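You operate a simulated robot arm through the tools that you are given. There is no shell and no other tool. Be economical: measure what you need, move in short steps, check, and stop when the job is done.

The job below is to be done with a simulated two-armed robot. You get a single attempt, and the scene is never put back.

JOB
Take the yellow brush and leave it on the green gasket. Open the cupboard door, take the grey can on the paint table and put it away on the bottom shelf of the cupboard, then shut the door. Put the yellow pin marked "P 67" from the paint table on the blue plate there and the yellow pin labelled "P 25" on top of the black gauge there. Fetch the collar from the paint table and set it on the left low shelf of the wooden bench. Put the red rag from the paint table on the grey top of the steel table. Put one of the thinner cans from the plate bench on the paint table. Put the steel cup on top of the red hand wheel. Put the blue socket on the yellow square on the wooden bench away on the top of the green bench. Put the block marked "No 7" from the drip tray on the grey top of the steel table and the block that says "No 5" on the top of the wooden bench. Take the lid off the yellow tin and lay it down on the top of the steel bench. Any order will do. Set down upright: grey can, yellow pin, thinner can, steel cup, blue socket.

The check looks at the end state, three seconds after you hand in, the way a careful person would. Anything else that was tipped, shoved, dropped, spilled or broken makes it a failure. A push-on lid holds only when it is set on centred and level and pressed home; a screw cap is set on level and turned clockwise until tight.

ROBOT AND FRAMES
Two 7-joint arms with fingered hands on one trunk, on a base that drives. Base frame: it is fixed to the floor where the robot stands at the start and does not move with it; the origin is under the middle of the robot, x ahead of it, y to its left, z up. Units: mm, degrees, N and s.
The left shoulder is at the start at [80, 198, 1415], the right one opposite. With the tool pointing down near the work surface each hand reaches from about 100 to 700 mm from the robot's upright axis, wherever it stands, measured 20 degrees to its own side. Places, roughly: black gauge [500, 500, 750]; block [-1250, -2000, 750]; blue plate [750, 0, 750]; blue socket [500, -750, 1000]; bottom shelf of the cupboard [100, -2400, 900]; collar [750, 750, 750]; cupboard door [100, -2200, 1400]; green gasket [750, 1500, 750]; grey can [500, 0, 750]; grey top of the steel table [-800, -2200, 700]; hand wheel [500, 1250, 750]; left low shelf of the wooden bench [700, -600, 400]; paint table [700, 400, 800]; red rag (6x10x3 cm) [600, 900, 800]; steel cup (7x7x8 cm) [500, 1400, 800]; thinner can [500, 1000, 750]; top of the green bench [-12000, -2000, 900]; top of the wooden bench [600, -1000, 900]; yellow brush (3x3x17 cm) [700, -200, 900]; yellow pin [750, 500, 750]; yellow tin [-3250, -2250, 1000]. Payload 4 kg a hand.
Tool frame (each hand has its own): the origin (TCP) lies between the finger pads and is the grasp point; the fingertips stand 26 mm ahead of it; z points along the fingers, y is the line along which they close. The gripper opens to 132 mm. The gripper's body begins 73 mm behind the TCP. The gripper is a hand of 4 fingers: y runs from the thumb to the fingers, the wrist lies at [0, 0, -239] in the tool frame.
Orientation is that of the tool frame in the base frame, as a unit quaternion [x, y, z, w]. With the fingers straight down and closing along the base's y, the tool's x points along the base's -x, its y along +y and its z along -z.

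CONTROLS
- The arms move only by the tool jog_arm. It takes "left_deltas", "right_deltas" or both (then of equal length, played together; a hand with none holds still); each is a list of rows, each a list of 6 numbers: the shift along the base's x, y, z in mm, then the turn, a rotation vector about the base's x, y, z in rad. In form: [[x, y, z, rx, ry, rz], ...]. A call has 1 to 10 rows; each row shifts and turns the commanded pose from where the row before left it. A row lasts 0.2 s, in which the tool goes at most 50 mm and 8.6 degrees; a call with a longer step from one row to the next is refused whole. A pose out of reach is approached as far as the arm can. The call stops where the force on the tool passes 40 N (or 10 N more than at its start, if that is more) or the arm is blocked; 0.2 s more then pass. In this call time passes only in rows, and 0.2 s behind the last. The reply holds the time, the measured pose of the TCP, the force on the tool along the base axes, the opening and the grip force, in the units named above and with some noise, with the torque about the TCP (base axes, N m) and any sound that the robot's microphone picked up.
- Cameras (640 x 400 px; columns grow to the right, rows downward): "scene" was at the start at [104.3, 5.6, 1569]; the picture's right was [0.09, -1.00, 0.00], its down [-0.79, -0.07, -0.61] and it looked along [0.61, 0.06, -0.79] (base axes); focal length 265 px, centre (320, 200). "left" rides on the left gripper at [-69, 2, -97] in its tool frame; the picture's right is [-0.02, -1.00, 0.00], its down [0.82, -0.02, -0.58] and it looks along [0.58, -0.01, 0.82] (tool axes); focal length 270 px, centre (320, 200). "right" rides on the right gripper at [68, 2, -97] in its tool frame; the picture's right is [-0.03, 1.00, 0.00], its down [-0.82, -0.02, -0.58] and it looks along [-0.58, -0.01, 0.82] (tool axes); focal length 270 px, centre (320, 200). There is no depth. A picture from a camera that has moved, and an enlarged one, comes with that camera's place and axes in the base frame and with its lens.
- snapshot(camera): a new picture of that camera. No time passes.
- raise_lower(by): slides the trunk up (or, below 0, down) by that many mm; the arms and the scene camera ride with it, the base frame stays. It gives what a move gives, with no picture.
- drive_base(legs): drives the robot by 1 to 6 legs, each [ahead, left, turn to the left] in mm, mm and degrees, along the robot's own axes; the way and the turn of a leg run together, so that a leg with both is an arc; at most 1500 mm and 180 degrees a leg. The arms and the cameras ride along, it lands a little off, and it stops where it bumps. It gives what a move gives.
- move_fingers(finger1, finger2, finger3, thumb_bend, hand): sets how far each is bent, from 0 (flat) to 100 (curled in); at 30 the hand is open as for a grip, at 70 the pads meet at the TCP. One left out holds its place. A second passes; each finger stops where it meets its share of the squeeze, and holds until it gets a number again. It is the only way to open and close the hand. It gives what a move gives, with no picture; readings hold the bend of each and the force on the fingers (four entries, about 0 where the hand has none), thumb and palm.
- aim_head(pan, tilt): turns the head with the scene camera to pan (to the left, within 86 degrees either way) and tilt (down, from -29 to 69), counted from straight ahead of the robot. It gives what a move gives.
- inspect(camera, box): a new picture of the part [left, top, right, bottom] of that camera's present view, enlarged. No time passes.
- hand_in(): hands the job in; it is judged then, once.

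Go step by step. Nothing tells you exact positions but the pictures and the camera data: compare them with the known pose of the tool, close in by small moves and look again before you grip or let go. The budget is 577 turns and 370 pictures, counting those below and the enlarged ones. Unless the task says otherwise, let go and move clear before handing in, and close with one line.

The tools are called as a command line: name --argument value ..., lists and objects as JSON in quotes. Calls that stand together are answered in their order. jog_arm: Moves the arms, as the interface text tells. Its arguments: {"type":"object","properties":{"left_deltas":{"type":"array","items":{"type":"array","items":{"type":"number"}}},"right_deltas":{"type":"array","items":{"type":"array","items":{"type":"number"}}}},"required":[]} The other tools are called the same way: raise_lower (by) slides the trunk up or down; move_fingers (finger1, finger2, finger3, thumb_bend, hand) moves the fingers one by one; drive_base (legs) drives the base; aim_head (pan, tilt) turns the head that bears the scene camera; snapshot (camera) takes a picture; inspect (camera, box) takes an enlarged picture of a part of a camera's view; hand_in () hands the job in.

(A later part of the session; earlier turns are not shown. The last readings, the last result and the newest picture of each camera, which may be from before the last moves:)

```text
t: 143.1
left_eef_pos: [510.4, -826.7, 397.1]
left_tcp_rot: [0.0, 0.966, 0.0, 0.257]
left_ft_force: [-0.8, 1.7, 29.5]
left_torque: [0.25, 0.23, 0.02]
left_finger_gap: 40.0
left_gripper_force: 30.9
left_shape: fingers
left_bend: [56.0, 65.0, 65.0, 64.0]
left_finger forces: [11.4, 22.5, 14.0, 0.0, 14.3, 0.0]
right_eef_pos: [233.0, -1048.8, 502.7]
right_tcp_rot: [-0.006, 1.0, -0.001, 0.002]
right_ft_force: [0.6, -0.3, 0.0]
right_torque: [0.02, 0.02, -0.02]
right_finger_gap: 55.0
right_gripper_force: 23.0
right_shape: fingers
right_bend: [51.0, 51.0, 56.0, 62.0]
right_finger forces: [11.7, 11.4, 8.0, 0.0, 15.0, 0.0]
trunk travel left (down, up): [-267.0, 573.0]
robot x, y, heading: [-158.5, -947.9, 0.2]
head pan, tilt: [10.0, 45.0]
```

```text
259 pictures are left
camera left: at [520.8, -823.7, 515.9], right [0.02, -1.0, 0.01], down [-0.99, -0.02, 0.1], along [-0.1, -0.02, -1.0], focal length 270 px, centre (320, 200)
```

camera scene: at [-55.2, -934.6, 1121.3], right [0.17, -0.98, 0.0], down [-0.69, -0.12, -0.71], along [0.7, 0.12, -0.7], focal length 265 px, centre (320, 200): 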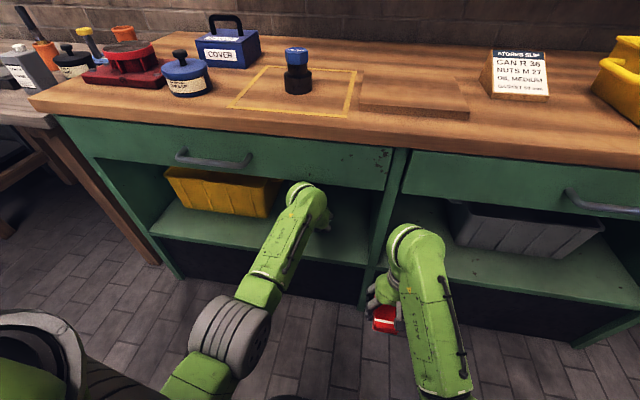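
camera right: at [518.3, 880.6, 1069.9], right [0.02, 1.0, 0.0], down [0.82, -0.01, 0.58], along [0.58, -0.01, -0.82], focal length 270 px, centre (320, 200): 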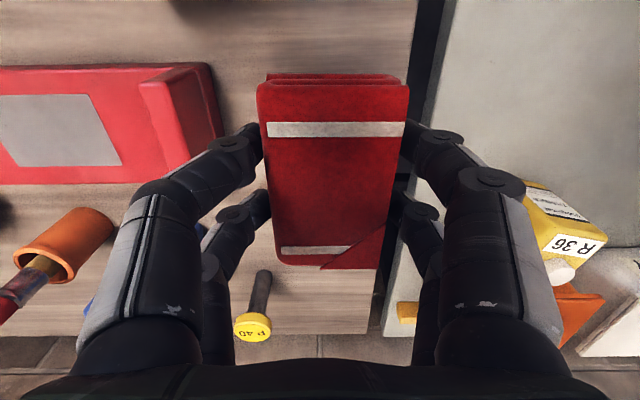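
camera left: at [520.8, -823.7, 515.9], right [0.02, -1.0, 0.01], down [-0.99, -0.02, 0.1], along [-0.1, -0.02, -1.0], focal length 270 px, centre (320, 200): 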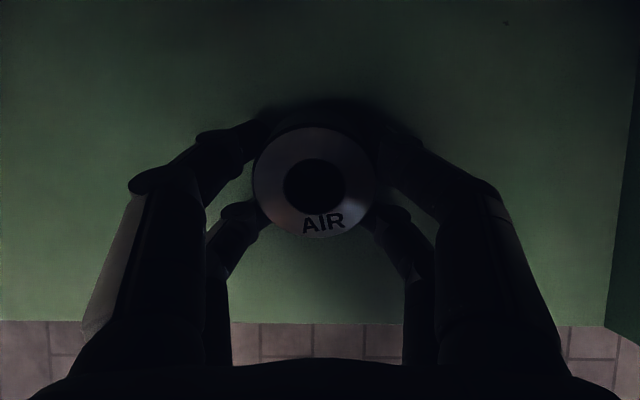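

In contact. I ease 2 mm up, release, and withdraw along the hand's own direction.

jog_arm --left_deltas '[[0, 0, 3, 0, 0, 0]]'

move_fingers --hand "left" --finger1 44 --finger2 44 --finger3 44 --thumb_bend 44

jog_arm --left_deltas '[[-15, 0, 22, 0, 0, 0], [-20, 0, 20, 0, 0, 0], [-30, 0, 10, 0, 0, 0]]'

snapshot --camera "left"

```text
t: 143.5
left_eef_pos: [509.3, -827.6, 397.3]
left_tcp_rot: [0.001, 0.967, -0.001, 0.255]
left_ft_force: [8.8, 1.5, 25.6]
left_torque: [0.18, -0.17, -0.12]
left_finger_gap: 40.2
left_gripper_force: 29.5
left_shape: fingers
left_bend: [56.0, 65.0, 65.0, 64.0]
left_finger forces: [11.4, 21.6, 11.5, 0.1, 14.8, 0.0]
right_eef_pos: [233.5, -1048.0, 502.2]
right_tcp_rot: [-0.004, 1.0, 0.0, 0.0]
right_ft_force: [0.7, -0.5, -0.7]
right_torque: [0.01, 0.0, -0.02]
right_finger_gap: 55.0
right_gripper_force: 22.7
right_shape: fingers
right_bend: [51.0, 51.0, 56.0, 62.0]
right_finger forces: [11.7, 11.4, 8.1, 0.1, 15.0, 0.0]
trunk travel left (down, up): [-267.0, 573.0]
robot x, y, heading: [-159.8, -948.1, -0.3]
head pan, tilt: [10.0, 45.0]
```

```text
t: 144.5
left_eef_pos: [508.3, -827.6, 397.6]
left_tcp_rot: [0.002, 0.967, -0.001, 0.254]
left_ft_force: [3.6, 0.7, 27.8]
left_torque: [-0.17, 0.02, 0.11]
left_finger_gap: 85.6
left_gripper_force: 14.0
left_shape: fingers
left_bend: [44.0, 66.0, 66.0, 44.0]
left_finger forces: [0.0, 12.0, 16.2, 0.0, 0.1, 0.0]
right_eef_pos: [232.9, -1048.8, 502.1]
right_tcp_rot: [-0.004, 1.0, -0.001, 0.001]
right_ft_force: [-0.7, 0.0, -0.1]
right_torque: [-0.02, -0.01, 0.02]
right_finger_gap: 55.1
right_gripper_force: 23.0
right_shape: fingers
right_bend: [51.0, 51.0, 56.0, 62.0]
right_finger forces: [11.7, 11.5, 8.1, 0.0, 15.0, 0.0]
trunk travel left (down, up): [-267.0, 573.0]
robot x, y, heading: [-161.2, -948.2, 0.1]
head pan, tilt: [10.0, 45.0]
```

```text
t: 145.3
left_eef_pos: [441.2, -827.3, 443.3]
left_tcp_rot: [0.001, 0.969, 0.0, 0.248]
left_ft_force: [-0.6, -0.2, 0.5]
left_torque: [0.0, 0.0, -0.01]
left_finger_gap: 85.8
left_gripper_force: 0.1
left_shape: fingers
left_bend: [44.0, 44.0, 44.0, 44.0]
left_finger forces: [0.0, 0.1, 0.1, 0.0, 0.0, 0.0]
right_eef_pos: [233.6, -1048.1, 501.2]
right_tcp_rot: [-0.005, 1.0, -0.001, 0.0]
right_ft_force: [0.4, -0.4, -0.1]
right_torque: [0.0, 0.0, -0.01]
right_finger_gap: 55.1
right_gripper_force: 23.3
right_shape: fingers
right_bend: [51.0, 51.0, 56.0, 62.0]
right_finger forces: [11.7, 11.4, 8.2, 0.0, 15.0, 0.1]
trunk travel left (down, up): [-267.0, 573.0]
robot x, y, heading: [-159.7, -944.7, 0.4]
head pan, tilt: [10.0, 45.0]
```

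```text
258 pictures are left
camera left: at [453.9, -823.2, 561.7], right [0.02, -1.0, 0.01], down [-0.99, -0.02, 0.11], along [-0.11, -0.01, -0.99], focal length 270 px, centre (320, 200)
```

left: 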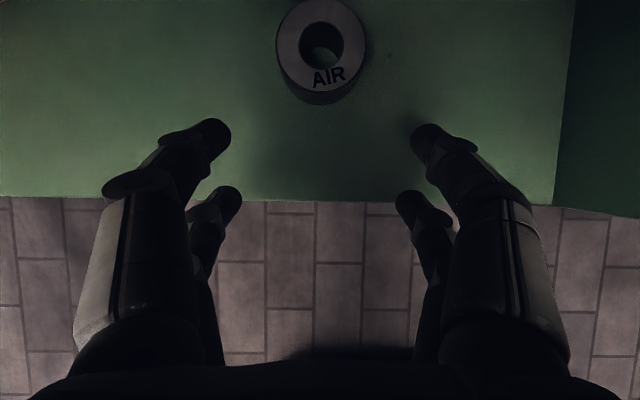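

The collar sits flat on the left low shelf. I back off, raise the trunk and level the left hand.

drive_base --legs '[[-300, 0, 0]]'

raise_lower --by 400

raise_lower --by 140

jog_arm --left_deltas '[[0, 0, 10, 0, 0.13, 0], [0, 0, 10, 0, 0.13, 0], [0, 0, 10, 0, 0.13, 0], [0, 0, 10, 0, 0.11, 0]]'

drive_base --legs '[[0, 790, 0]]'

aim_head --pan 0 --tilt 50

snapshot --camera "scene"

```text
t: 147.4
left_eef_pos: [138.0, -824.6, 444.9]
left_tcp_rot: [-0.001, 0.968, 0.0, 0.25]
left_ft_force: [-0.1, -0.7, 0.2]
left_torque: [-0.01, -0.02, -0.02]
left_finger_gap: 85.8
left_gripper_force: 0.0
left_shape: fingers
left_bend: [44.0, 44.0, 44.0, 44.0]
left_finger forces: [0.0, 0.0, 0.0, 0.1, 0.1, 0.0]
right_eef_pos: [-69.5, -1048.4, 502.0]
right_tcp_rot: [-0.006, 1.0, -0.001, 0.0]
right_ft_force: [0.1, 0.5, -1.3]
right_torque: [-0.02, 0.0, 0.0]
right_finger_gap: 55.2
right_gripper_force: 23.1
right_shape: fingers
right_bend: [51.0, 51.0, 56.0, 62.0]
right_finger forces: [11.7, 11.5, 8.2, 0.0, 14.9, 0.0]
trunk travel left (down, up): [-267.0, 573.0]
robot x, y, heading: [-464.3, -946.7, 0.2]
head pan, tilt: [10.0, 45.0]
```

```text
t: 151.2
left_eef_pos: [140.6, -825.7, 844.3]
left_tcp_rot: [-0.001, 0.969, 0.0, 0.249]
left_ft_force: [-0.4, 0.8, 0.0]
left_torque: [0.0, 0.0, 0.0]
left_finger_gap: 86.0
left_gripper_force: 0.1
left_shape: fingers
left_bend: [44.0, 44.0, 44.0, 44.0]
left_finger forces: [0.1, 0.0, 0.1, 0.0, 0.1, 0.1]
right_eef_pos: [-68.5, -1047.2, 899.8]
right_tcp_rot: [-0.007, 1.0, 0.0, -0.001]
right_ft_force: [0.2, -0.3, -1.4]
right_torque: [-0.03, 0.01, -0.01]
right_finger_gap: 55.2
right_gripper_force: 22.9
right_shape: fingers
right_bend: [51.0, 51.0, 56.0, 62.0]
right_finger forces: [11.7, 11.4, 8.0, 0.0, 15.0, 0.0]
trunk travel left (down, up): [-667.0, 173.0]
robot x, y, heading: [-464.4, -949.5, 0.4]
head pan, tilt: [10.0, 45.0]
```

```text
t: 152.9
left_eef_pos: [138.7, -825.4, 984.4]
left_tcp_rot: [-0.002, 0.968, -0.001, 0.25]
left_ft_force: [0.3, -0.3, 0.4]
left_torque: [0.0, 0.02, -0.01]
left_finger_gap: 85.9
left_gripper_force: 0.0
left_shape: fingers
left_bend: [44.0, 44.0, 44.0, 44.0]
left_finger forces: [0.1, 0.1, 0.0, 0.0, 0.1, 0.1]
right_eef_pos: [-68.6, -1047.6, 1040.4]
right_tcp_rot: [-0.007, 1.0, -0.001, 0.0]
right_ft_force: [0.0, 0.3, 0.8]
right_torque: [-0.02, -0.01, -0.03]
right_finger_gap: 54.8
right_gripper_force: 23.0
right_shape: fingers
right_bend: [51.0, 51.0, 56.0, 62.0]
right_finger forces: [11.7, 11.4, 8.2, 0.0, 15.0, 0.0]
trunk travel left (down, up): [-807.0, 33.0]
robot x, y, heading: [-467.8, -947.5, 0.5]
head pan, tilt: [10.0, 45.0]
```

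```text
t: 153.9
left_eef_pos: [140.1, -824.8, 1023.3]
left_tcp_rot: [-0.002, 1.0, 0.0, -0.001]
left_ft_force: [-0.1, 0.2, -0.9]
left_torque: [0.0, 0.01, -0.02]
left_finger_gap: 85.9
left_gripper_force: 0.0
left_shape: fingers
left_bend: [44.0, 44.0, 44.0, 44.0]
left_finger forces: [0.0, 0.0, 0.0, 0.0, 0.0, 0.0]
right_eef_pos: [-66.5, -1047.9, 1040.6]
right_tcp_rot: [-0.007, 1.0, -0.001, -0.001]
right_ft_force: [0.5, 0.7, -1.0]
right_torque: [0.01, -0.02, -0.01]
right_finger_gap: 54.6
right_gripper_force: 22.5
right_shape: fingers
right_bend: [51.0, 51.0, 56.0, 62.0]
right_finger forces: [11.7, 11.4, 8.1, 0.0, 15.0, 0.0]
trunk travel left (down, up): [-807.0, 33.0]
robot x, y, heading: [-466.6, -947.1, 0.3]
head pan, tilt: [10.0, 45.0]
```

```text
t: 158.1
left_eef_pos: [137.5, -40.4, 1023.8]
left_tcp_rot: [0.002, 1.0, 0.001, 0.002]
left_ft_force: [0.4, 0.0, -0.3]
left_torque: [0.0, -0.01, 0.0]
left_finger_gap: 85.8
left_gripper_force: 0.0
left_shape: fingers
left_bend: [44.0, 44.0, 44.0, 44.0]
left_finger forces: [0.0, 0.0, 0.1, 0.1, 0.1, 0.0]
right_eef_pos: [-71.6, -259.9, 1040.4]
right_tcp_rot: [-0.004, 1.0, 0.0, 0.0]
right_ft_force: [0.0, -0.1, 0.1]
right_torque: [0.01, 0.03, 0.01]
right_finger_gap: 55.2
right_gripper_force: 23.3
right_shape: fingers
right_bend: [51.0, 51.0, 56.0, 62.0]
right_finger forces: [11.7, 11.5, 8.2, 0.0, 15.0, 0.0]
trunk travel left (down, up): [-807.0, 33.0]
robot x, y, heading: [-466.5, -158.7, -0.1]
head pan, tilt: [10.0, 45.0]
```

```text
t: 158.9
left_eef_pos: [138.2, -39.3, 1024.4]
left_tcp_rot: [0.002, 1.0, 0.0, 0.002]
left_ft_force: [0.3, -0.7, 0.1]
left_torque: [0.0, 0.01, 0.0]
left_finger_gap: 85.7
left_gripper_force: 0.0
left_shape: fingers
left_bend: [44.0, 44.0, 44.0, 44.0]
left_finger forces: [0.0, 0.1, 0.0, 0.1, 0.0, 0.0]
right_eef_pos: [-71.6, -260.6, 1041.1]
right_tcp_rot: [-0.003, 1.0, -0.001, -0.002]
right_ft_force: [0.0, 0.4, -0.4]
right_torque: [0.01, -0.02, 0.0]
right_finger_gap: 55.1
right_gripper_force: 23.1
right_shape: fingers
right_bend: [51.0, 51.0, 56.0, 62.0]
right_finger forces: [11.7, 11.5, 8.1, 0.0, 15.0, 0.1]
trunk travel left (down, up): [-807.0, 33.0]
robot x, y, heading: [-464.9, -157.7, 0.1]
head pan, tilt: [0.0, 50.0]
```

```text
257 pictures are left
camera scene: at [-359.8, -160.3, 1654.2], right [0.0, -1.0, 0.0], down [-0.77, 0.0, -0.64], along [0.64, 0.0, -0.77], focal length 265 px, centre (320, 200)
```

scene: 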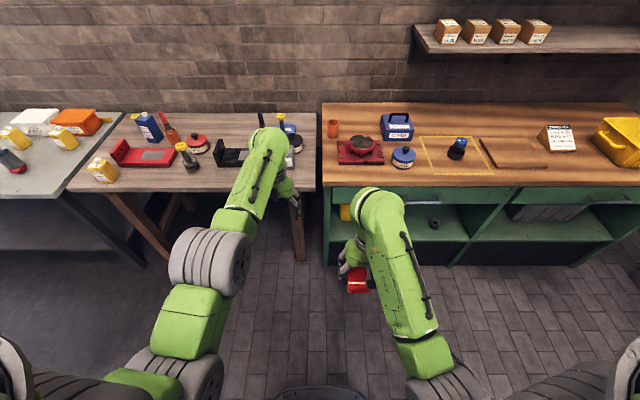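

The collar shows on the shelf. Now the grey can: I drive ahead so the left hand comes over it.

drive_base --legs '[[420, 10, 0]]'

snapshot --camera "left"

snapshot --camera "scene"

```text
t: 161.4
left_eef_pos: [557.1, -28.1, 1025.7]
left_tcp_rot: [0.002, 1.0, 0.0, 0.002]
left_ft_force: [-0.6, -0.3, 0.4]
left_torque: [0.02, -0.03, 0.01]
left_finger_gap: 85.9
left_gripper_force: 0.0
left_shape: fingers
left_bend: [44.0, 44.0, 44.0, 44.0]
left_finger forces: [0.0, 0.0, 0.0, 0.1, 0.1, 0.0]
right_eef_pos: [347.5, -249.8, 1042.1]
right_tcp_rot: [-0.004, 1.0, -0.001, 0.001]
right_ft_force: [-0.1, 0.3, -0.3]
right_torque: [0.01, -0.02, 0.0]
right_finger_gap: 55.3
right_gripper_force: 23.1
right_shape: fingers
right_bend: [51.0, 51.0, 56.0, 62.0]
right_finger forces: [11.7, 11.5, 8.1, 0.1, 15.1, 0.0]
trunk travel left (down, up): [-807.0, 33.0]
robot x, y, heading: [-45.1, -150.8, 0.1]
head pan, tilt: [0.0, 50.0]
```

```text
256 pictures are left
camera left: at [623.3, -25.9, 1122.7], right [0.02, -1.0, 0.0], down [-0.82, -0.02, 0.57], along [-0.57, -0.01, -0.82], focal length 270 px, centre (320, 200)
```

left: 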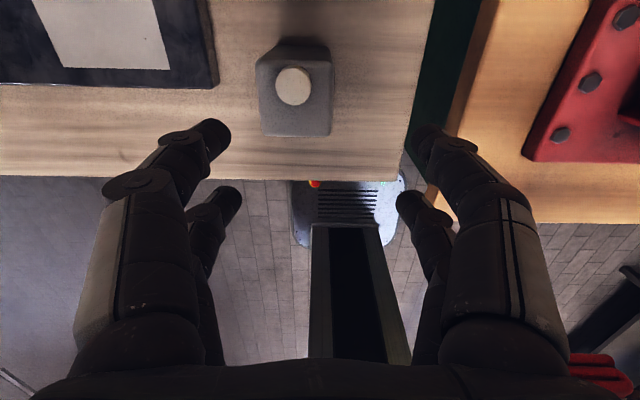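

```text
255 pictures are left
camera scene: at [57.7, -150.2, 1654.4], right [0.0, -1.0, 0.0], down [-0.76, 0.0, -0.64], along [0.64, 0.0, -0.76], focal length 265 px, centre (320, 200)
```

scene: 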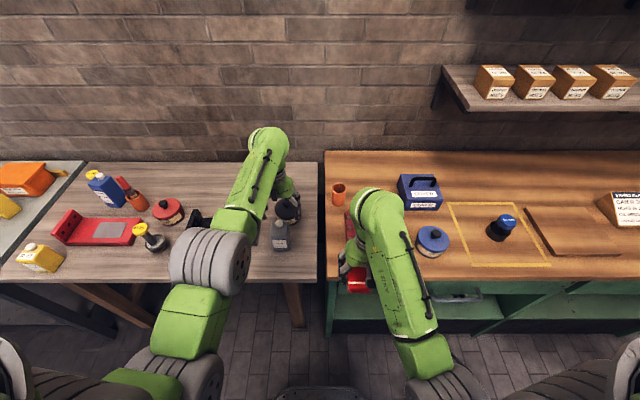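

The can: cap top about (580, -8, 919), body about 65 mm wide. I move over it and view closer.

move_fingers --hand "left" --finger1 38 --finger2 38 --finger3 38 --thumb_bend 38

jog_arm --left_deltas '[[7, 11, -30, 0, 0, 0], [7, 11, -26, 0, 0, 0]]'

snapshot --camera "left"

```text
t: 162.4
left_eef_pos: [558.9, -28.8, 1023.6]
left_tcp_rot: [0.001, 1.0, 0.0, 0.002]
left_ft_force: [0.6, -0.1, -0.4]
left_torque: [0.01, -0.01, 0.01]
left_finger_gap: 106.1
left_gripper_force: 0.0
left_shape: fingers
left_bend: [38.0, 38.0, 38.0, 38.0]
left_finger forces: [0.0, 0.1, 0.0, 0.0, 0.1, 0.0]
right_eef_pos: [350.1, -250.2, 1040.6]
right_tcp_rot: [-0.003, 1.0, -0.001, -0.001]
right_ft_force: [-0.3, -0.4, -0.6]
right_torque: [0.03, 0.0, -0.01]
right_finger_gap: 55.1
right_gripper_force: 22.8
right_shape: fingers
right_bend: [51.0, 51.0, 56.0, 62.0]
right_finger forces: [11.8, 11.4, 8.1, 0.1, 15.0, 0.0]
trunk travel left (down, up): [-807.0, 33.0]
robot x, y, heading: [-45.5, -151.3, 0.1]
head pan, tilt: [0.0, 50.0]
```

```text
t: 163.1
left_eef_pos: [572.7, -7.1, 966.8]
left_tcp_rot: [0.001, 1.0, 0.0, 0.002]
left_ft_force: [-0.9, -0.2, 0.4]
left_torque: [0.0, -0.01, -0.03]
left_finger_gap: 106.2
left_gripper_force: 0.2
left_shape: fingers
left_bend: [38.0, 38.0, 38.0, 38.0]
left_finger forces: [0.0, 0.0, 0.0, 0.1, 0.0, 0.1]
right_eef_pos: [350.3, -249.0, 1040.1]
right_tcp_rot: [-0.003, 1.0, -0.001, -0.001]
right_ft_force: [0.1, 0.2, -0.7]
right_torque: [-0.01, -0.02, -0.03]
right_finger_gap: 54.9
right_gripper_force: 23.0
right_shape: fingers
right_bend: [51.0, 51.0, 56.0, 62.0]
right_finger forces: [11.8, 11.4, 8.1, 0.0, 14.9, 0.0]
trunk travel left (down, up): [-807.0, 33.0]
robot x, y, heading: [-45.3, -147.1, -0.2]
head pan, tilt: [0.0, 50.0]
```

```text
254 pictures are left
camera left: at [640.3, -3.6, 1064.6], right [0.02, -1.0, 0.0], down [-0.82, -0.02, 0.57], along [-0.57, -0.01, -0.82], focal length 270 px, centre (320, 200)
```

left: 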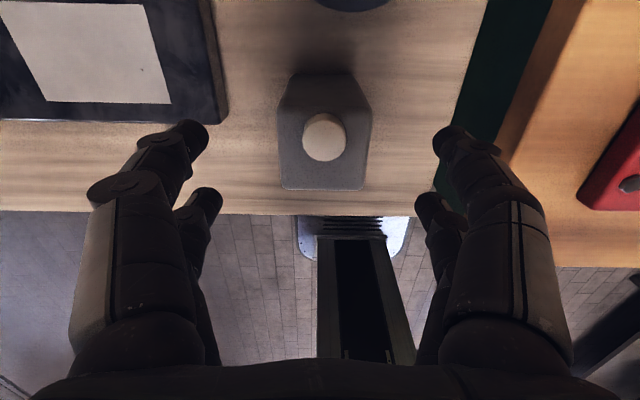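

jog_arm --left_deltas '[[-3, -1, -40, 0, 0, 0], [-2, 0, -40, 0, 0, 0], [0, 0, -25, 0, 0, 0]]'

snapshot --camera "left"

```text
t: 163.8
left_eef_pos: [568.5, -8.2, 863.6]
left_tcp_rot: [0.001, 1.0, 0.0, 0.002]
left_ft_force: [-0.1, -0.6, -0.3]
left_torque: [0.0, 0.01, -0.01]
left_finger_gap: 106.0
left_gripper_force: 0.0
left_shape: fingers
left_bend: [38.0, 38.0, 38.0, 38.0]
left_finger forces: [0.0, 0.0, 0.0, 0.0, 0.0, 0.0]
right_eef_pos: [348.6, -249.4, 1040.5]
right_tcp_rot: [-0.004, 1.0, 0.0, -0.001]
right_ft_force: [0.2, -0.1, -1.0]
right_torque: [0.01, 0.0, -0.02]
right_finger_gap: 54.9
right_gripper_force: 23.1
right_shape: fingers
right_bend: [51.0, 51.0, 56.0, 62.0]
right_finger forces: [11.7, 11.3, 8.1, 0.1, 15.0, 0.1]
trunk travel left (down, up): [-807.0, 33.0]
robot x, y, heading: [-44.3, -147.2, 0.1]
head pan, tilt: [0.0, 50.0]
```

```text
253 pictures are left
camera left: at [634.8, -5.0, 960.6], right [0.02, -1.0, 0.0], down [-0.82, -0.02, 0.57], along [-0.57, -0.01, -0.82], focal length 270 px, centre (320, 200)
```

left: 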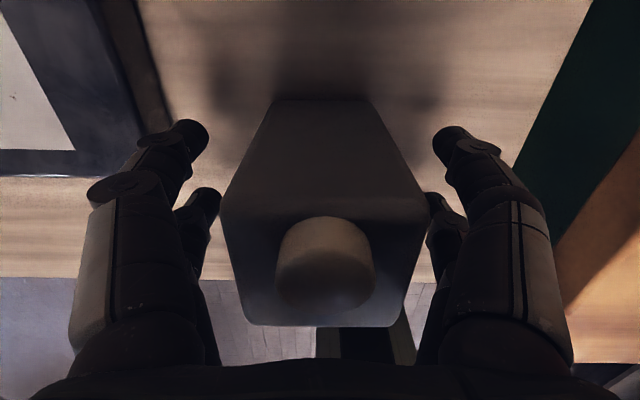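

The body's centre is nearer x 555, so I shift 12 mm and close.

jog_arm --left_deltas '[[-12, 0, -3, 0, 0, 0]]'

move_fingers --hand "left" --finger1 68 --finger2 68 --finger3 68 --thumb_bend 68

jog_arm --left_deltas '[[0, 0, 15, 0, 0, 0], [0, 0, 35, 0, 0, 0], [0, 0, 40, 0, 0, 0], [0, 0, 40, 0, 0, 0]]'

snapshot --camera "left"

```text
t: 164.2
left_eef_pos: [554.2, -7.2, 860.7]
left_tcp_rot: [0.002, 1.0, 0.0, 0.003]
left_ft_force: [-0.3, -0.7, 0.2]
left_torque: [-0.01, -0.02, 0.02]
left_finger_gap: 106.1
left_gripper_force: 0.0
left_shape: fingers
left_bend: [38.0, 38.0, 38.0, 38.0]
left_finger forces: [0.1, 0.0, 0.1, 0.1, 0.0, 0.0]
right_eef_pos: [349.3, -249.5, 1040.2]
right_tcp_rot: [-0.004, 1.0, -0.001, 0.0]
right_ft_force: [-0.9, 0.0, -0.4]
right_torque: [0.03, 0.01, -0.04]
right_finger_gap: 55.2
right_gripper_force: 23.4
right_shape: fingers
right_bend: [51.0, 51.0, 56.0, 62.0]
right_finger forces: [11.7, 11.4, 8.1, 0.0, 15.0, 0.0]
trunk travel left (down, up): [-807.0, 33.0]
robot x, y, heading: [-43.7, -147.9, -0.1]
head pan, tilt: [0.0, 50.0]
```

```text
t: 165.2
left_eef_pos: [555.5, -8.4, 860.5]
left_tcp_rot: [0.002, 1.0, 0.0, 0.001]
left_ft_force: [0.1, -0.5, 0.3]
left_torque: [-0.03, -0.01, -0.01]
left_finger_gap: 55.5
left_gripper_force: 22.0
left_shape: fingers
left_bend: [52.0, 52.0, 54.0, 60.0]
left_finger forces: [10.9, 10.9, 8.5, 0.0, 14.2, 0.0]
right_eef_pos: [349.0, -249.3, 1040.7]
right_tcp_rot: [-0.003, 1.0, -0.001, -0.001]
right_ft_force: [-0.8, -0.2, -0.1]
right_torque: [-0.05, 0.01, 0.01]
right_finger_gap: 55.0
right_gripper_force: 23.0
right_shape: fingers
right_bend: [51.0, 51.0, 56.0, 62.0]
right_finger forces: [11.8, 11.4, 8.1, 0.0, 15.0, 0.0]
trunk travel left (down, up): [-807.0, 33.0]
robot x, y, heading: [-44.5, -150.4, -0.1]
head pan, tilt: [0.0, 50.0]
```

```text
t: 166.2
left_eef_pos: [554.9, -8.8, 989.2]
left_tcp_rot: [0.001, 1.0, 0.0, 0.001]
left_ft_force: [-0.1, 0.7, -3.2]
left_torque: [0.02, 0.04, 0.0]
left_finger_gap: 55.2
left_gripper_force: 22.4
left_shape: fingers
left_bend: [52.0, 52.0, 54.0, 60.0]
left_finger forces: [11.2, 11.0, 8.4, 0.0, 14.0, 0.1]
right_eef_pos: [348.9, -249.2, 1039.7]
right_tcp_rot: [-0.004, 1.0, 0.0, -0.001]
right_ft_force: [-0.4, 0.2, -0.6]
right_torque: [-0.03, 0.0, -0.01]
right_finger_gap: 55.1
right_gripper_force: 23.1
right_shape: fingers
right_bend: [51.0, 51.0, 56.0, 62.0]
right_finger forces: [11.6, 11.5, 8.1, 0.0, 14.9, 0.0]
trunk travel left (down, up): [-807.0, 33.0]
robot x, y, heading: [-51.2, -147.4, -0.1]
head pan, tilt: [0.0, 50.0]
```

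```text
252 pictures are left
camera left: at [622.4, -5.1, 1085.9], right [0.02, -1.0, 0.0], down [-0.82, -0.02, 0.58], along [-0.58, -0.01, -0.82], focal length 270 px, centre (320, 200)
```

left: 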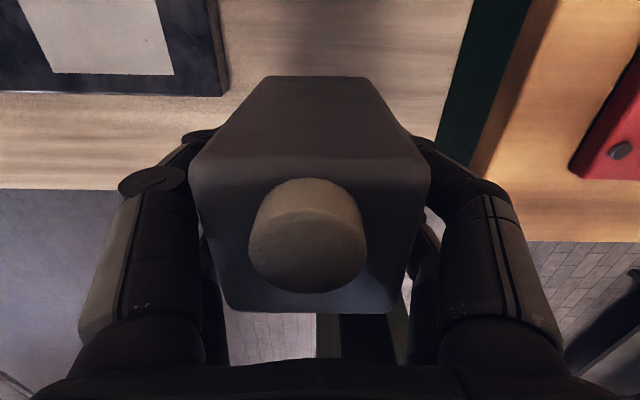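

The grey can is held. I back up, turn right to face the south wall, and look at the cupboard and steel table.

drive_base --legs '[[-450, 0, 0], [0, 0, -90], [700, 0, 0]]'

aim_head --pan 15 --tilt 25

snapshot --camera "scene"

aim_head --pan -25 --tilt 30

snapshot --camera "scene"

```text
t: 176.2
left_eef_pos: [-351.3, -1451.3, 989.8]
left_tcp_rot: [0.707, 0.707, -0.002, 0.001]
left_ft_force: [0.0, -0.6, -3.6]
left_torque: [0.05, 0.02, 0.0]
left_finger_gap: 55.3
left_gripper_force: 22.5
left_shape: fingers
left_bend: [52.0, 52.0, 54.0, 60.0]
left_finger forces: [11.3, 10.9, 8.3, 0.0, 13.7, 0.0]
right_eef_pos: [-593.8, -1246.1, 1041.1]
right_tcp_rot: [0.703, 0.711, -0.001, -0.001]
right_ft_force: [-0.6, -0.4, -0.4]
right_torque: [-0.01, -0.01, 0.01]
right_finger_gap: 55.2
right_gripper_force: 22.9
right_shape: fingers
right_bend: [51.0, 51.0, 56.0, 62.0]
right_finger forces: [11.7, 11.3, 8.0, 0.1, 15.0, 0.1]
trunk travel left (down, up): [-807.0, 33.0]
robot x, y, heading: [-492.5, -852.5, -89.8]
head pan, tilt: [0.0, 50.0]
```

```text
t: 177.1
left_eef_pos: [-351.8, -1452.6, 988.1]
left_tcp_rot: [0.707, 0.707, -0.001, 0.001]
left_ft_force: [0.1, 0.3, -4.0]
left_torque: [0.05, -0.01, -0.04]
left_finger_gap: 55.0
left_gripper_force: 22.5
left_shape: fingers
left_bend: [52.0, 52.0, 54.0, 60.0]
left_finger forces: [11.1, 11.0, 8.2, 0.1, 13.8, 0.1]
right_eef_pos: [-593.0, -1248.7, 1040.5]
right_tcp_rot: [0.704, 0.711, 0.001, -0.001]
right_ft_force: [-0.3, -0.2, 0.5]
right_torque: [-0.01, 0.01, 0.01]
right_finger_gap: 54.8
right_gripper_force: 22.8
right_shape: fingers
right_bend: [51.0, 51.0, 56.0, 62.0]
right_finger forces: [11.6, 11.3, 8.0, 0.0, 14.9, 0.0]
trunk travel left (down, up): [-807.0, 33.0]
robot x, y, heading: [-492.4, -849.7, -89.8]
head pan, tilt: [15.0, 25.0]
```

```text
251 pictures are left
camera scene: at [-470.1, -973.5, 1691.4], right [-0.97, -0.26, 0.0], down [-0.11, 0.41, -0.91], along [0.24, -0.87, -0.42], focal length 265 px, centre (320, 200)
```

scene: 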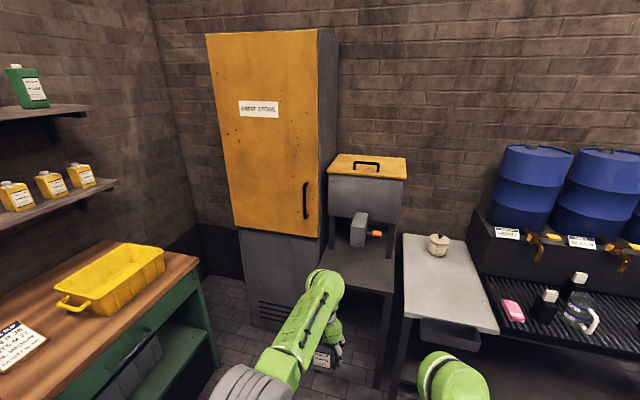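

```text
t: 178.2
left_eef_pos: [-350.9, -1452.8, 989.1]
left_tcp_rot: [0.707, 0.707, -0.001, 0.002]
left_ft_force: [-0.1, -0.3, -3.9]
left_torque: [0.0, 0.01, -0.02]
left_finger_gap: 55.0
left_gripper_force: 22.3
left_shape: fingers
left_bend: [52.0, 52.0, 54.0, 60.0]
left_finger forces: [11.1, 11.0, 8.3, 0.0, 13.7, 0.0]
right_eef_pos: [-593.4, -1247.1, 1040.5]
right_tcp_rot: [0.704, 0.711, 0.0, -0.001]
right_ft_force: [0.0, -1.2, -0.4]
right_torque: [0.01, -0.01, -0.02]
right_finger_gap: 55.0
right_gripper_force: 23.0
right_shape: fingers
right_bend: [51.0, 51.0, 56.0, 62.0]
right_finger forces: [11.7, 11.3, 8.0, 0.0, 15.0, 0.0]
trunk travel left (down, up): [-807.0, 33.0]
robot x, y, heading: [-489.7, -848.5, -89.9]
head pan, tilt: [-25.0, 30.0]
```

```text
250 pictures are left
camera scene: at [-532.0, -965.6, 1683.7], right [-0.91, 0.42, 0.0], down [0.21, 0.45, -0.87], along [-0.36, -0.79, -0.5], focal length 265 px, centre (320, 200)
```

scene: 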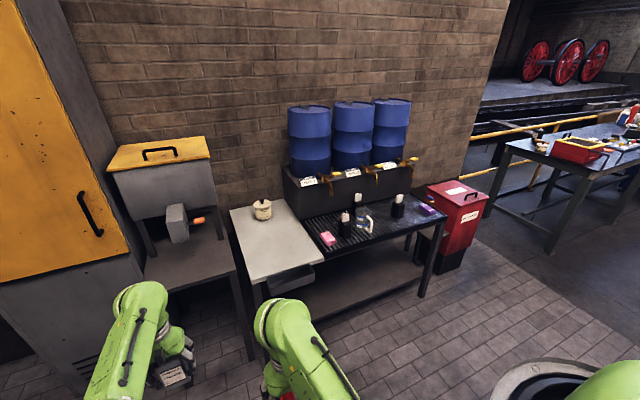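

inspect --camera "scene" --box '[220, 170, 470, 310]'

```text
2.56 times, centred on (345, 240) of scene
camera zoom: at [-532.0, -965.6, 1683.7], right [-0.91, 0.42, 0.0], down [0.21, 0.45, -0.87], along [-0.36, -0.79, -0.5], focal length 679 px, centre (256, 98)
```

zoom: 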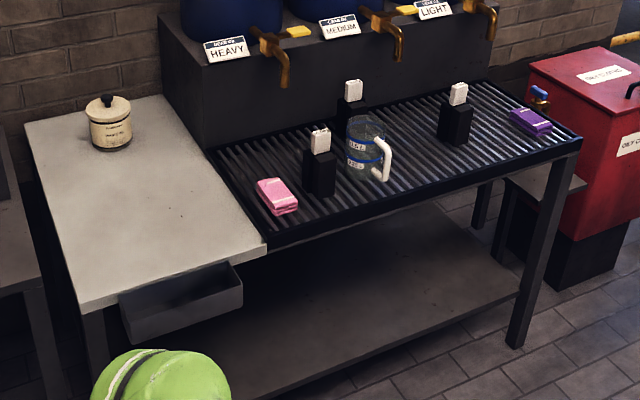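

The grey-topped steel table and drip tray with labelled black blocks are clear now. I go to the table to lay down the rag first.

drive_base --legs '[[0, -250, 0], [600, 0, 0]]'

aim_head --pan -5 --tilt 45

snapshot --camera "scene"

snapshot --camera "right"

```text
t: 183.0
left_eef_pos: [-593.3, -2051.2, 990.8]
left_tcp_rot: [0.705, 0.709, -0.003, 0.001]
left_ft_force: [-0.1, 0.5, -4.3]
left_torque: [0.04, 0.0, -0.01]
left_finger_gap: 55.4
left_gripper_force: 22.0
left_shape: fingers
left_bend: [52.0, 52.0, 54.0, 60.0]
left_finger forces: [11.3, 11.0, 8.4, 0.1, 13.8, 0.0]
right_eef_pos: [-835.4, -1847.7, 1040.5]
right_tcp_rot: [0.701, 0.713, 0.0, -0.001]
right_ft_force: [-0.2, -0.2, -0.4]
right_torque: [0.01, 0.0, 0.01]
right_finger_gap: 55.2
right_gripper_force: 22.7
right_shape: fingers
right_bend: [51.0, 51.0, 56.0, 62.0]
right_finger forces: [11.7, 11.3, 7.9, 0.0, 15.0, 0.0]
trunk travel left (down, up): [-807.0, 33.0]
robot x, y, heading: [-738.1, -1452.3, -89.6]
head pan, tilt: [-25.0, 30.0]
```

```text
t: 183.8
left_eef_pos: [-592.6, -2053.5, 989.3]
left_tcp_rot: [0.705, 0.709, -0.001, 0.001]
left_ft_force: [-0.3, 0.5, -3.6]
left_torque: [0.06, -0.03, 0.02]
left_finger_gap: 55.2
left_gripper_force: 22.4
left_shape: fingers
left_bend: [52.0, 52.0, 54.0, 60.0]
left_finger forces: [11.1, 11.0, 8.5, 0.0, 13.9, 0.0]
right_eef_pos: [-835.2, -1849.8, 1040.4]
right_tcp_rot: [0.701, 0.713, 0.0, -0.002]
right_ft_force: [-0.2, -0.5, -0.9]
right_torque: [0.0, 0.02, 0.03]
right_finger_gap: 55.1
right_gripper_force: 23.0
right_shape: fingers
right_bend: [51.0, 51.0, 56.0, 62.0]
right_finger forces: [11.8, 11.3, 8.0, 0.0, 15.1, 0.0]
trunk travel left (down, up): [-807.0, 33.0]
robot x, y, heading: [-743.1, -1452.7, -89.5]
head pan, tilt: [-5.0, 45.0]
```

```text
248 pictures are left
camera scene: at [-744.7, -1566.7, 1661.0], right [-1.0, 0.08, 0.0], down [0.06, 0.71, -0.71], along [-0.06, -0.7, -0.71], focal length 265 px, centre (320, 200)
```

scene: 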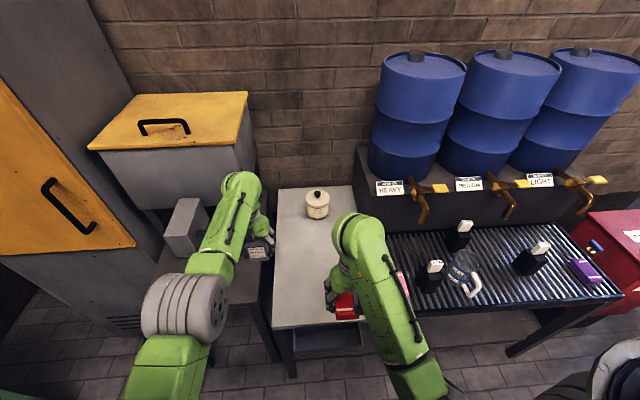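

```text
247 pictures are left
camera right: at [-835.1, -1781.0, 1137.8], right [1.0, -0.01, 0.0], down [-0.01, -0.82, 0.58], along [-0.01, -0.58, -0.82], focal length 270 px, centre (320, 200)
```

right: 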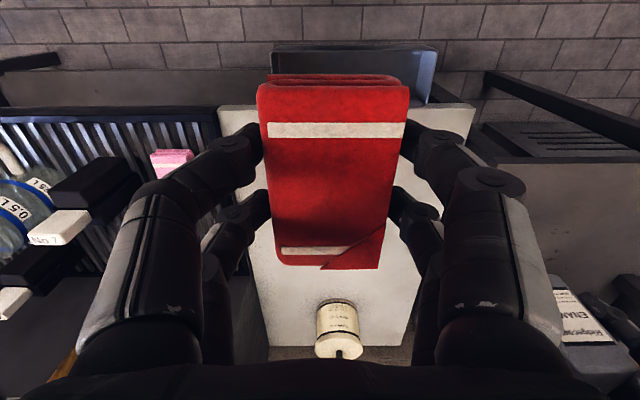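

The table top is near z 740, spanning x -990 to -617 and y from about -1893 back. I lay the rag at about (-835, -1990).

jog_arm --right_deltas '[[0, -35, -20, 0, 0, 0], [0, -35, -30, 0, 0, 0], [0, -35, -30, 0, 0, 0], [0, -35, -30, 0, 0, 0], [0, 0, -45, 0, 0, 0], [0, 0, -45, 0, 0, 0], [0, 0, -40, 0, 0, 0]]'

snapshot --camera "right"

```text
t: 185.4
left_eef_pos: [-592.9, -2053.4, 988.1]
left_tcp_rot: [0.705, 0.709, 0.0, 0.0]
left_ft_force: [0.1, 0.2, -3.5]
left_torque: [0.06, 0.0, -0.02]
left_finger_gap: 55.3
left_gripper_force: 21.8
left_shape: fingers
left_bend: [52.0, 52.0, 54.0, 60.0]
left_finger forces: [11.2, 11.0, 8.5, 0.0, 13.8, 0.0]
right_eef_pos: [-834.5, -1989.2, 799.9]
right_tcp_rot: [0.701, 0.713, 0.0, -0.001]
right_ft_force: [-0.3, -0.2, -1.0]
right_torque: [0.01, 0.0, -0.01]
right_finger_gap: 54.9
right_gripper_force: 23.2
right_shape: fingers
right_bend: [51.0, 51.0, 56.0, 62.0]
right_finger forces: [11.7, 11.2, 8.1, 0.0, 14.9, 0.0]
trunk travel left (down, up): [-807.0, 33.0]
robot x, y, heading: [-738.6, -1449.9, -89.4]
head pan, tilt: [-5.0, 45.0]
```

```text
246 pictures are left
camera right: at [-834.3, -1921.0, 898.1], right [1.0, -0.01, 0.0], down [-0.01, -0.82, 0.58], along [-0.01, -0.58, -0.82], focal length 270 px, centre (320, 200)
```

right: 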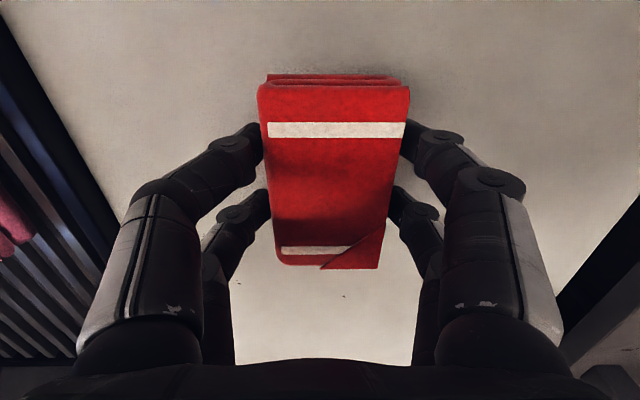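

jog_arm --right_deltas '[[0, 0, -15, 0, 0, 0], [0, 0, -10, 0, 0, 0]]'

jog_arm --right_deltas '[[0, 0, -6, 0, 0, 0], [0, 0, -5, 0, 0, 0]]'

```text
t: 186.0
left_eef_pos: [-592.6, -2053.3, 988.4]
left_tcp_rot: [0.705, 0.709, 0.0, 0.0]
left_ft_force: [-0.2, 0.3, -4.9]
left_torque: [0.07, 0.03, 0.0]
left_finger_gap: 55.4
left_gripper_force: 22.5
left_shape: fingers
left_bend: [52.0, 52.0, 54.0, 60.0]
left_finger forces: [11.2, 11.0, 8.4, 0.0, 13.8, 0.0]
right_eef_pos: [-836.5, -1988.9, 775.2]
right_tcp_rot: [0.701, 0.713, 0.0, -0.002]
right_ft_force: [0.4, -0.3, -0.3]
right_torque: [-0.02, 0.0, 0.0]
right_finger_gap: 54.8
right_gripper_force: 22.9
right_shape: fingers
right_bend: [51.0, 51.0, 56.0, 62.0]
right_finger forces: [11.7, 11.2, 7.9, 0.0, 15.0, 0.0]
trunk travel left (down, up): [-807.0, 33.0]
robot x, y, heading: [-738.8, -1451.7, -89.1]
head pan, tilt: [-5.0, 45.0]
```

```text
t: 186.8
left_eef_pos: [-592.1, -2049.7, 988.8]
left_tcp_rot: [0.705, 0.709, -0.002, 0.001]
left_ft_force: [0.1, -0.2, -4.4]
left_torque: [0.06, 0.05, -0.02]
left_finger_gap: 55.5
left_gripper_force: 22.5
left_shape: fingers
left_bend: [52.0, 52.0, 54.0, 60.0]
left_finger forces: [11.1, 11.0, 8.4, 0.0, 13.8, 0.0]
right_eef_pos: [-833.4, -1994.6, 771.7]
right_tcp_rot: [0.702, 0.712, -0.004, 0.006]
right_ft_force: [-2.6, 10.9, 29.8]
right_torque: [0.56, -0.67, 0.25]
right_finger_gap: 54.8
right_gripper_force: 37.3
right_shape: fingers
right_bend: [54.0, 52.0, 57.0, 62.0]
right_finger forces: [26.2, 16.9, 16.2, 0.1, 15.0, 0.1]
trunk travel left (down, up): [-807.0, 33.0]
robot x, y, heading: [-736.6, -1452.1, -89.5]
head pan, tilt: [-5.0, 45.0]
stopped in row 2 (right hand): the force on the tool passed its limit at 44 N (the readings are from after the stop); the commanded pose is now the measured one
```

The rag is down on the top (z about 746). I ease up, release and rise.

jog_arm --right_deltas '[[0, 0, 4, 0, 0, 0]]'

move_fingers --hand "right" --finger1 36 --finger2 36 --finger3 36 --thumb_bend 36

jog_arm --right_deltas '[[0, 0, 30, 0, 0, 0], [0, 0, 45, 0, 0, 0], [0, 0, 45, 0, 0, 0], [0, 0, 45, 0, 0, 0], [0, 0, 45, 0, 0, 0]]'

snapshot --camera "right"

snapshot --camera "scene"

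```text
t: 187.2
left_eef_pos: [-592.7, -2051.3, 988.4]
left_tcp_rot: [0.705, 0.709, -0.001, 0.001]
left_ft_force: [0.1, 0.1, -4.4]
left_torque: [0.05, 0.02, -0.02]
left_finger_gap: 55.2
left_gripper_force: 22.6
left_shape: fingers
left_bend: [52.0, 52.0, 54.0, 60.0]
left_finger forces: [11.1, 11.1, 8.4, 0.0, 13.7, 0.0]
right_eef_pos: [-833.6, -1994.1, 772.1]
right_tcp_rot: [0.701, 0.713, -0.003, 0.003]
right_ft_force: [-0.9, -0.7, 8.1]
right_torque: [-0.02, -0.34, -0.02]
right_finger_gap: 55.1
right_gripper_force: 25.5
right_shape: fingers
right_bend: [53.0, 52.0, 57.0, 62.0]
right_finger forces: [13.8, 14.7, 8.3, 0.0, 14.6, 0.1]
trunk travel left (down, up): [-807.0, 33.0]
robot x, y, heading: [-738.5, -1449.1, -89.3]
head pan, tilt: [-5.0, 45.0]
```

```text
t: 188.2
left_eef_pos: [-592.5, -2052.0, 987.9]
left_tcp_rot: [0.705, 0.709, -0.001, 0.001]
left_ft_force: [0.5, 0.2, -4.7]
left_torque: [0.04, 0.03, 0.0]
left_finger_gap: 55.2
left_gripper_force: 22.2
left_shape: fingers
left_bend: [52.0, 52.0, 54.0, 60.0]
left_finger forces: [11.1, 10.9, 8.4, 0.0, 13.8, 0.0]
right_eef_pos: [-835.2, -1993.5, 771.7]
right_tcp_rot: [0.701, 0.713, -0.003, 0.004]
right_ft_force: [0.3, 0.1, -0.9]
right_torque: [-0.02, 0.04, 0.0]
right_finger_gap: 112.4
right_gripper_force: 0.0
right_shape: fingers
right_bend: [36.0, 36.0, 36.0, 36.0]
right_finger forces: [0.1, 0.1, 0.1, 0.1, 0.0, 0.0]
trunk travel left (down, up): [-807.0, 33.0]
robot x, y, heading: [-739.2, -1453.2, -89.6]
head pan, tilt: [-5.0, 45.0]
```

```text
t: 189.4
left_eef_pos: [-593.8, -2051.7, 988.8]
left_tcp_rot: [0.706, 0.709, -0.001, 0.001]
left_ft_force: [0.5, 0.4, -3.9]
left_torque: [0.03, 0.03, -0.03]
left_finger_gap: 55.3
left_gripper_force: 21.9
left_shape: fingers
left_bend: [52.0, 52.0, 54.0, 60.0]
left_finger forces: [11.3, 11.0, 8.3, 0.1, 13.7, 0.1]
right_eef_pos: [-835.6, -1992.0, 982.9]
right_tcp_rot: [0.701, 0.713, -0.003, 0.004]
right_ft_force: [0.0, -0.1, -0.3]
right_torque: [-0.04, -0.01, 0.0]
right_finger_gap: 112.8
right_gripper_force: 0.1
right_shape: fingers
right_bend: [36.0, 36.0, 36.0, 36.0]
right_finger forces: [0.0, 0.0, 0.0, 0.0, 0.0, 0.0]
trunk travel left (down, up): [-807.0, 33.0]
robot x, y, heading: [-737.6, -1455.0, -89.6]
head pan, tilt: [-5.0, 45.0]
```

```text
245 pictures are left
camera right: at [-834.5, -1923.5, 1079.1], right [1.0, -0.01, 0.0], down [-0.01, -0.81, 0.58], along [0.0, -0.58, -0.81], focal length 270 px, centre (320, 200)
```

right: 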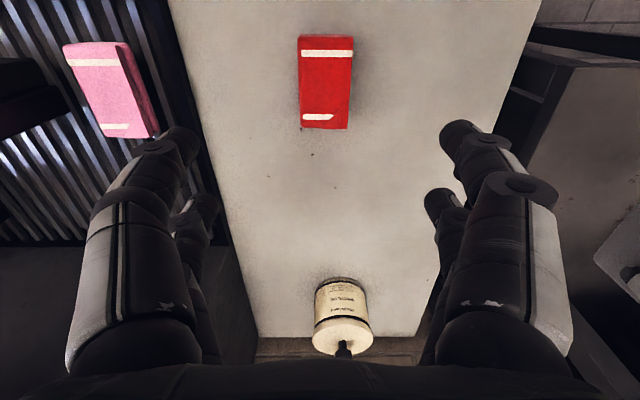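

```text
244 pictures are left
camera scene: at [-744.5, -1565.0, 1661.0], right [-1.0, 0.08, 0.0], down [0.06, 0.7, -0.71], along [-0.06, -0.7, -0.71], focal length 265 px, centre (320, 200)
```

scene: 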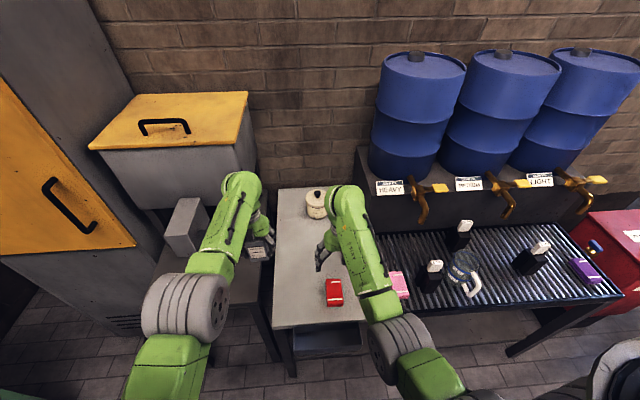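

The rag lies on the grey top. The cupboard handle works out at about (-65, -2146, 1113), hinge near x 390. To have both hands free for the door, I set the can down on the grey table for now.

jog_arm --right_deltas '[[-10, 40, 10, 0, 0, 0], [-10, 40, 10, 0, 0, 0], [-10, 40, 10, 0, 0, 0]]' --left_deltas '[[0, 0, 0, 0, 0, 0], [-30, 14, 0, 0, 0, 0], [-30, 14, 0, 0, 0, 0]]'

jog_arm --left_deltas '[[-30, 14, 0, 0, 0, 0], [0, 0, -45, 0, 0, 0], [0, 0, -45, 0, 0, 0], [0, 0, -40, 0, 0, 0], [0, 0, -30, 0, 0, 0]]'

snapshot --camera "left"

```text
t: 190.2
left_eef_pos: [-653.8, -2022.7, 991.2]
left_tcp_rot: [0.706, 0.709, -0.002, 0.003]
left_ft_force: [0.2, 0.1, -3.7]
left_torque: [0.06, 0.02, -0.03]
left_finger_gap: 55.3
left_gripper_force: 22.5
left_shape: fingers
left_bend: [51.0, 52.0, 54.0, 60.0]
left_finger forces: [11.2, 11.0, 8.4, 0.0, 13.8, 0.1]
right_eef_pos: [-866.4, -1871.8, 1014.3]
right_tcp_rot: [0.702, 0.712, -0.004, 0.005]
right_ft_force: [0.0, 0.3, -0.2]
right_torque: [-0.04, -0.01, -0.01]
right_finger_gap: 112.9
right_gripper_force: 0.0
right_shape: fingers
right_bend: [36.0, 36.0, 36.0, 36.0]
right_finger forces: [0.0, 0.0, 0.0, 0.0, 0.0, 0.1]
trunk travel left (down, up): [-807.0, 33.0]
robot x, y, heading: [-740.4, -1455.5, -89.6]
head pan, tilt: [-5.0, 45.0]
```

```text
t: 191.4
left_eef_pos: [-683.4, -2009.4, 829.1]
left_tcp_rot: [0.706, 0.708, -0.001, 0.001]
left_ft_force: [-0.3, 0.1, -2.5]
left_torque: [0.02, -0.03, -0.01]
left_finger_gap: 55.2
left_gripper_force: 22.7
left_shape: fingers
left_bend: [51.0, 52.0, 54.0, 60.0]
left_finger forces: [11.3, 11.1, 8.5, 0.0, 13.9, 0.1]
right_eef_pos: [-865.8, -1873.4, 1012.9]
right_tcp_rot: [0.701, 0.713, -0.003, 0.004]
right_ft_force: [-0.6, 0.7, 0.0]
right_torque: [0.02, 0.03, -0.02]
right_finger_gap: 112.9
right_gripper_force: 0.1
right_shape: fingers
right_bend: [36.0, 36.0, 36.0, 36.0]
right_finger forces: [0.0, 0.0, 0.1, 0.1, 0.1, 0.0]
trunk travel left (down, up): [-807.0, 33.0]
robot x, y, heading: [-737.1, -1450.9, -89.6]
head pan, tilt: [-5.0, 45.0]
```

```text
243 pictures are left
camera left: at [-681.9, -2076.7, 926.0], right [-1.0, -0.03, 0.0], down [-0.03, 0.82, 0.57], along [-0.02, 0.57, -0.82], focal length 270 px, centre (320, 200)
```

left: 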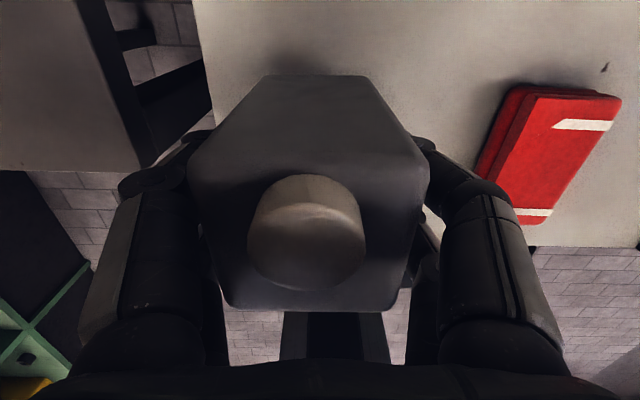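

jog_arm --left_deltas '[[0, 0, -18, 0, 0, 0], [0, 0, -6, 0, 0, 0], [0, 0, -4, 0, 0, 0]]'

jog_arm --left_deltas '[[0, 0, -3, 0, 0, 0]]'

```text
t: 192.2
left_eef_pos: [-682.2, -2010.0, 801.2]
left_tcp_rot: [0.705, 0.709, -0.002, 0.002]
left_ft_force: [-0.1, -0.1, -4.1]
left_torque: [0.05, 0.01, -0.03]
left_finger_gap: 55.2
left_gripper_force: 22.3
left_shape: fingers
left_bend: [51.0, 52.0, 54.0, 60.0]
left_finger forces: [11.3, 11.1, 8.6, 0.0, 13.8, 0.0]
right_eef_pos: [-866.0, -1872.6, 1011.0]
right_tcp_rot: [0.701, 0.713, -0.003, 0.003]
right_ft_force: [0.1, -0.4, 0.5]
right_torque: [-0.02, 0.03, -0.04]
right_finger_gap: 113.0
right_gripper_force: 0.0
right_shape: fingers
right_bend: [36.0, 36.0, 36.0, 36.0]
right_finger forces: [0.0, 0.1, 0.0, 0.0, 0.0, 0.1]
trunk travel left (down, up): [-807.0, 33.0]
robot x, y, heading: [-739.9, -1451.7, -89.4]
head pan, tilt: [-5.0, 45.0]
```

```text
t: 192.6
left_eef_pos: [-681.8, -2011.1, 800.0]
left_tcp_rot: [0.705, 0.71, -0.002, 0.002]
left_ft_force: [-0.1, -1.5, 6.1]
left_torque: [0.02, -0.19, -0.02]
left_finger_gap: 55.0
left_gripper_force: 23.0
left_shape: fingers
left_bend: [51.0, 52.0, 55.0, 60.0]
left_finger forces: [11.8, 11.3, 8.3, 0.0, 13.8, 0.0]
right_eef_pos: [-865.5, -1871.9, 1014.0]
right_tcp_rot: [0.702, 0.713, -0.003, 0.004]
right_ft_force: [-0.8, 0.3, -0.3]
right_torque: [0.0, 0.02, -0.04]
right_finger_gap: 113.0
right_gripper_force: 0.0
right_shape: fingers
right_bend: [36.0, 36.0, 36.0, 36.0]
right_finger forces: [0.0, 0.1, 0.1, 0.0, 0.0, 0.1]
trunk travel left (down, up): [-807.0, 33.0]
robot x, y, heading: [-736.6, -1453.0, -89.7]
head pan, tilt: [-5.0, 45.0]
```

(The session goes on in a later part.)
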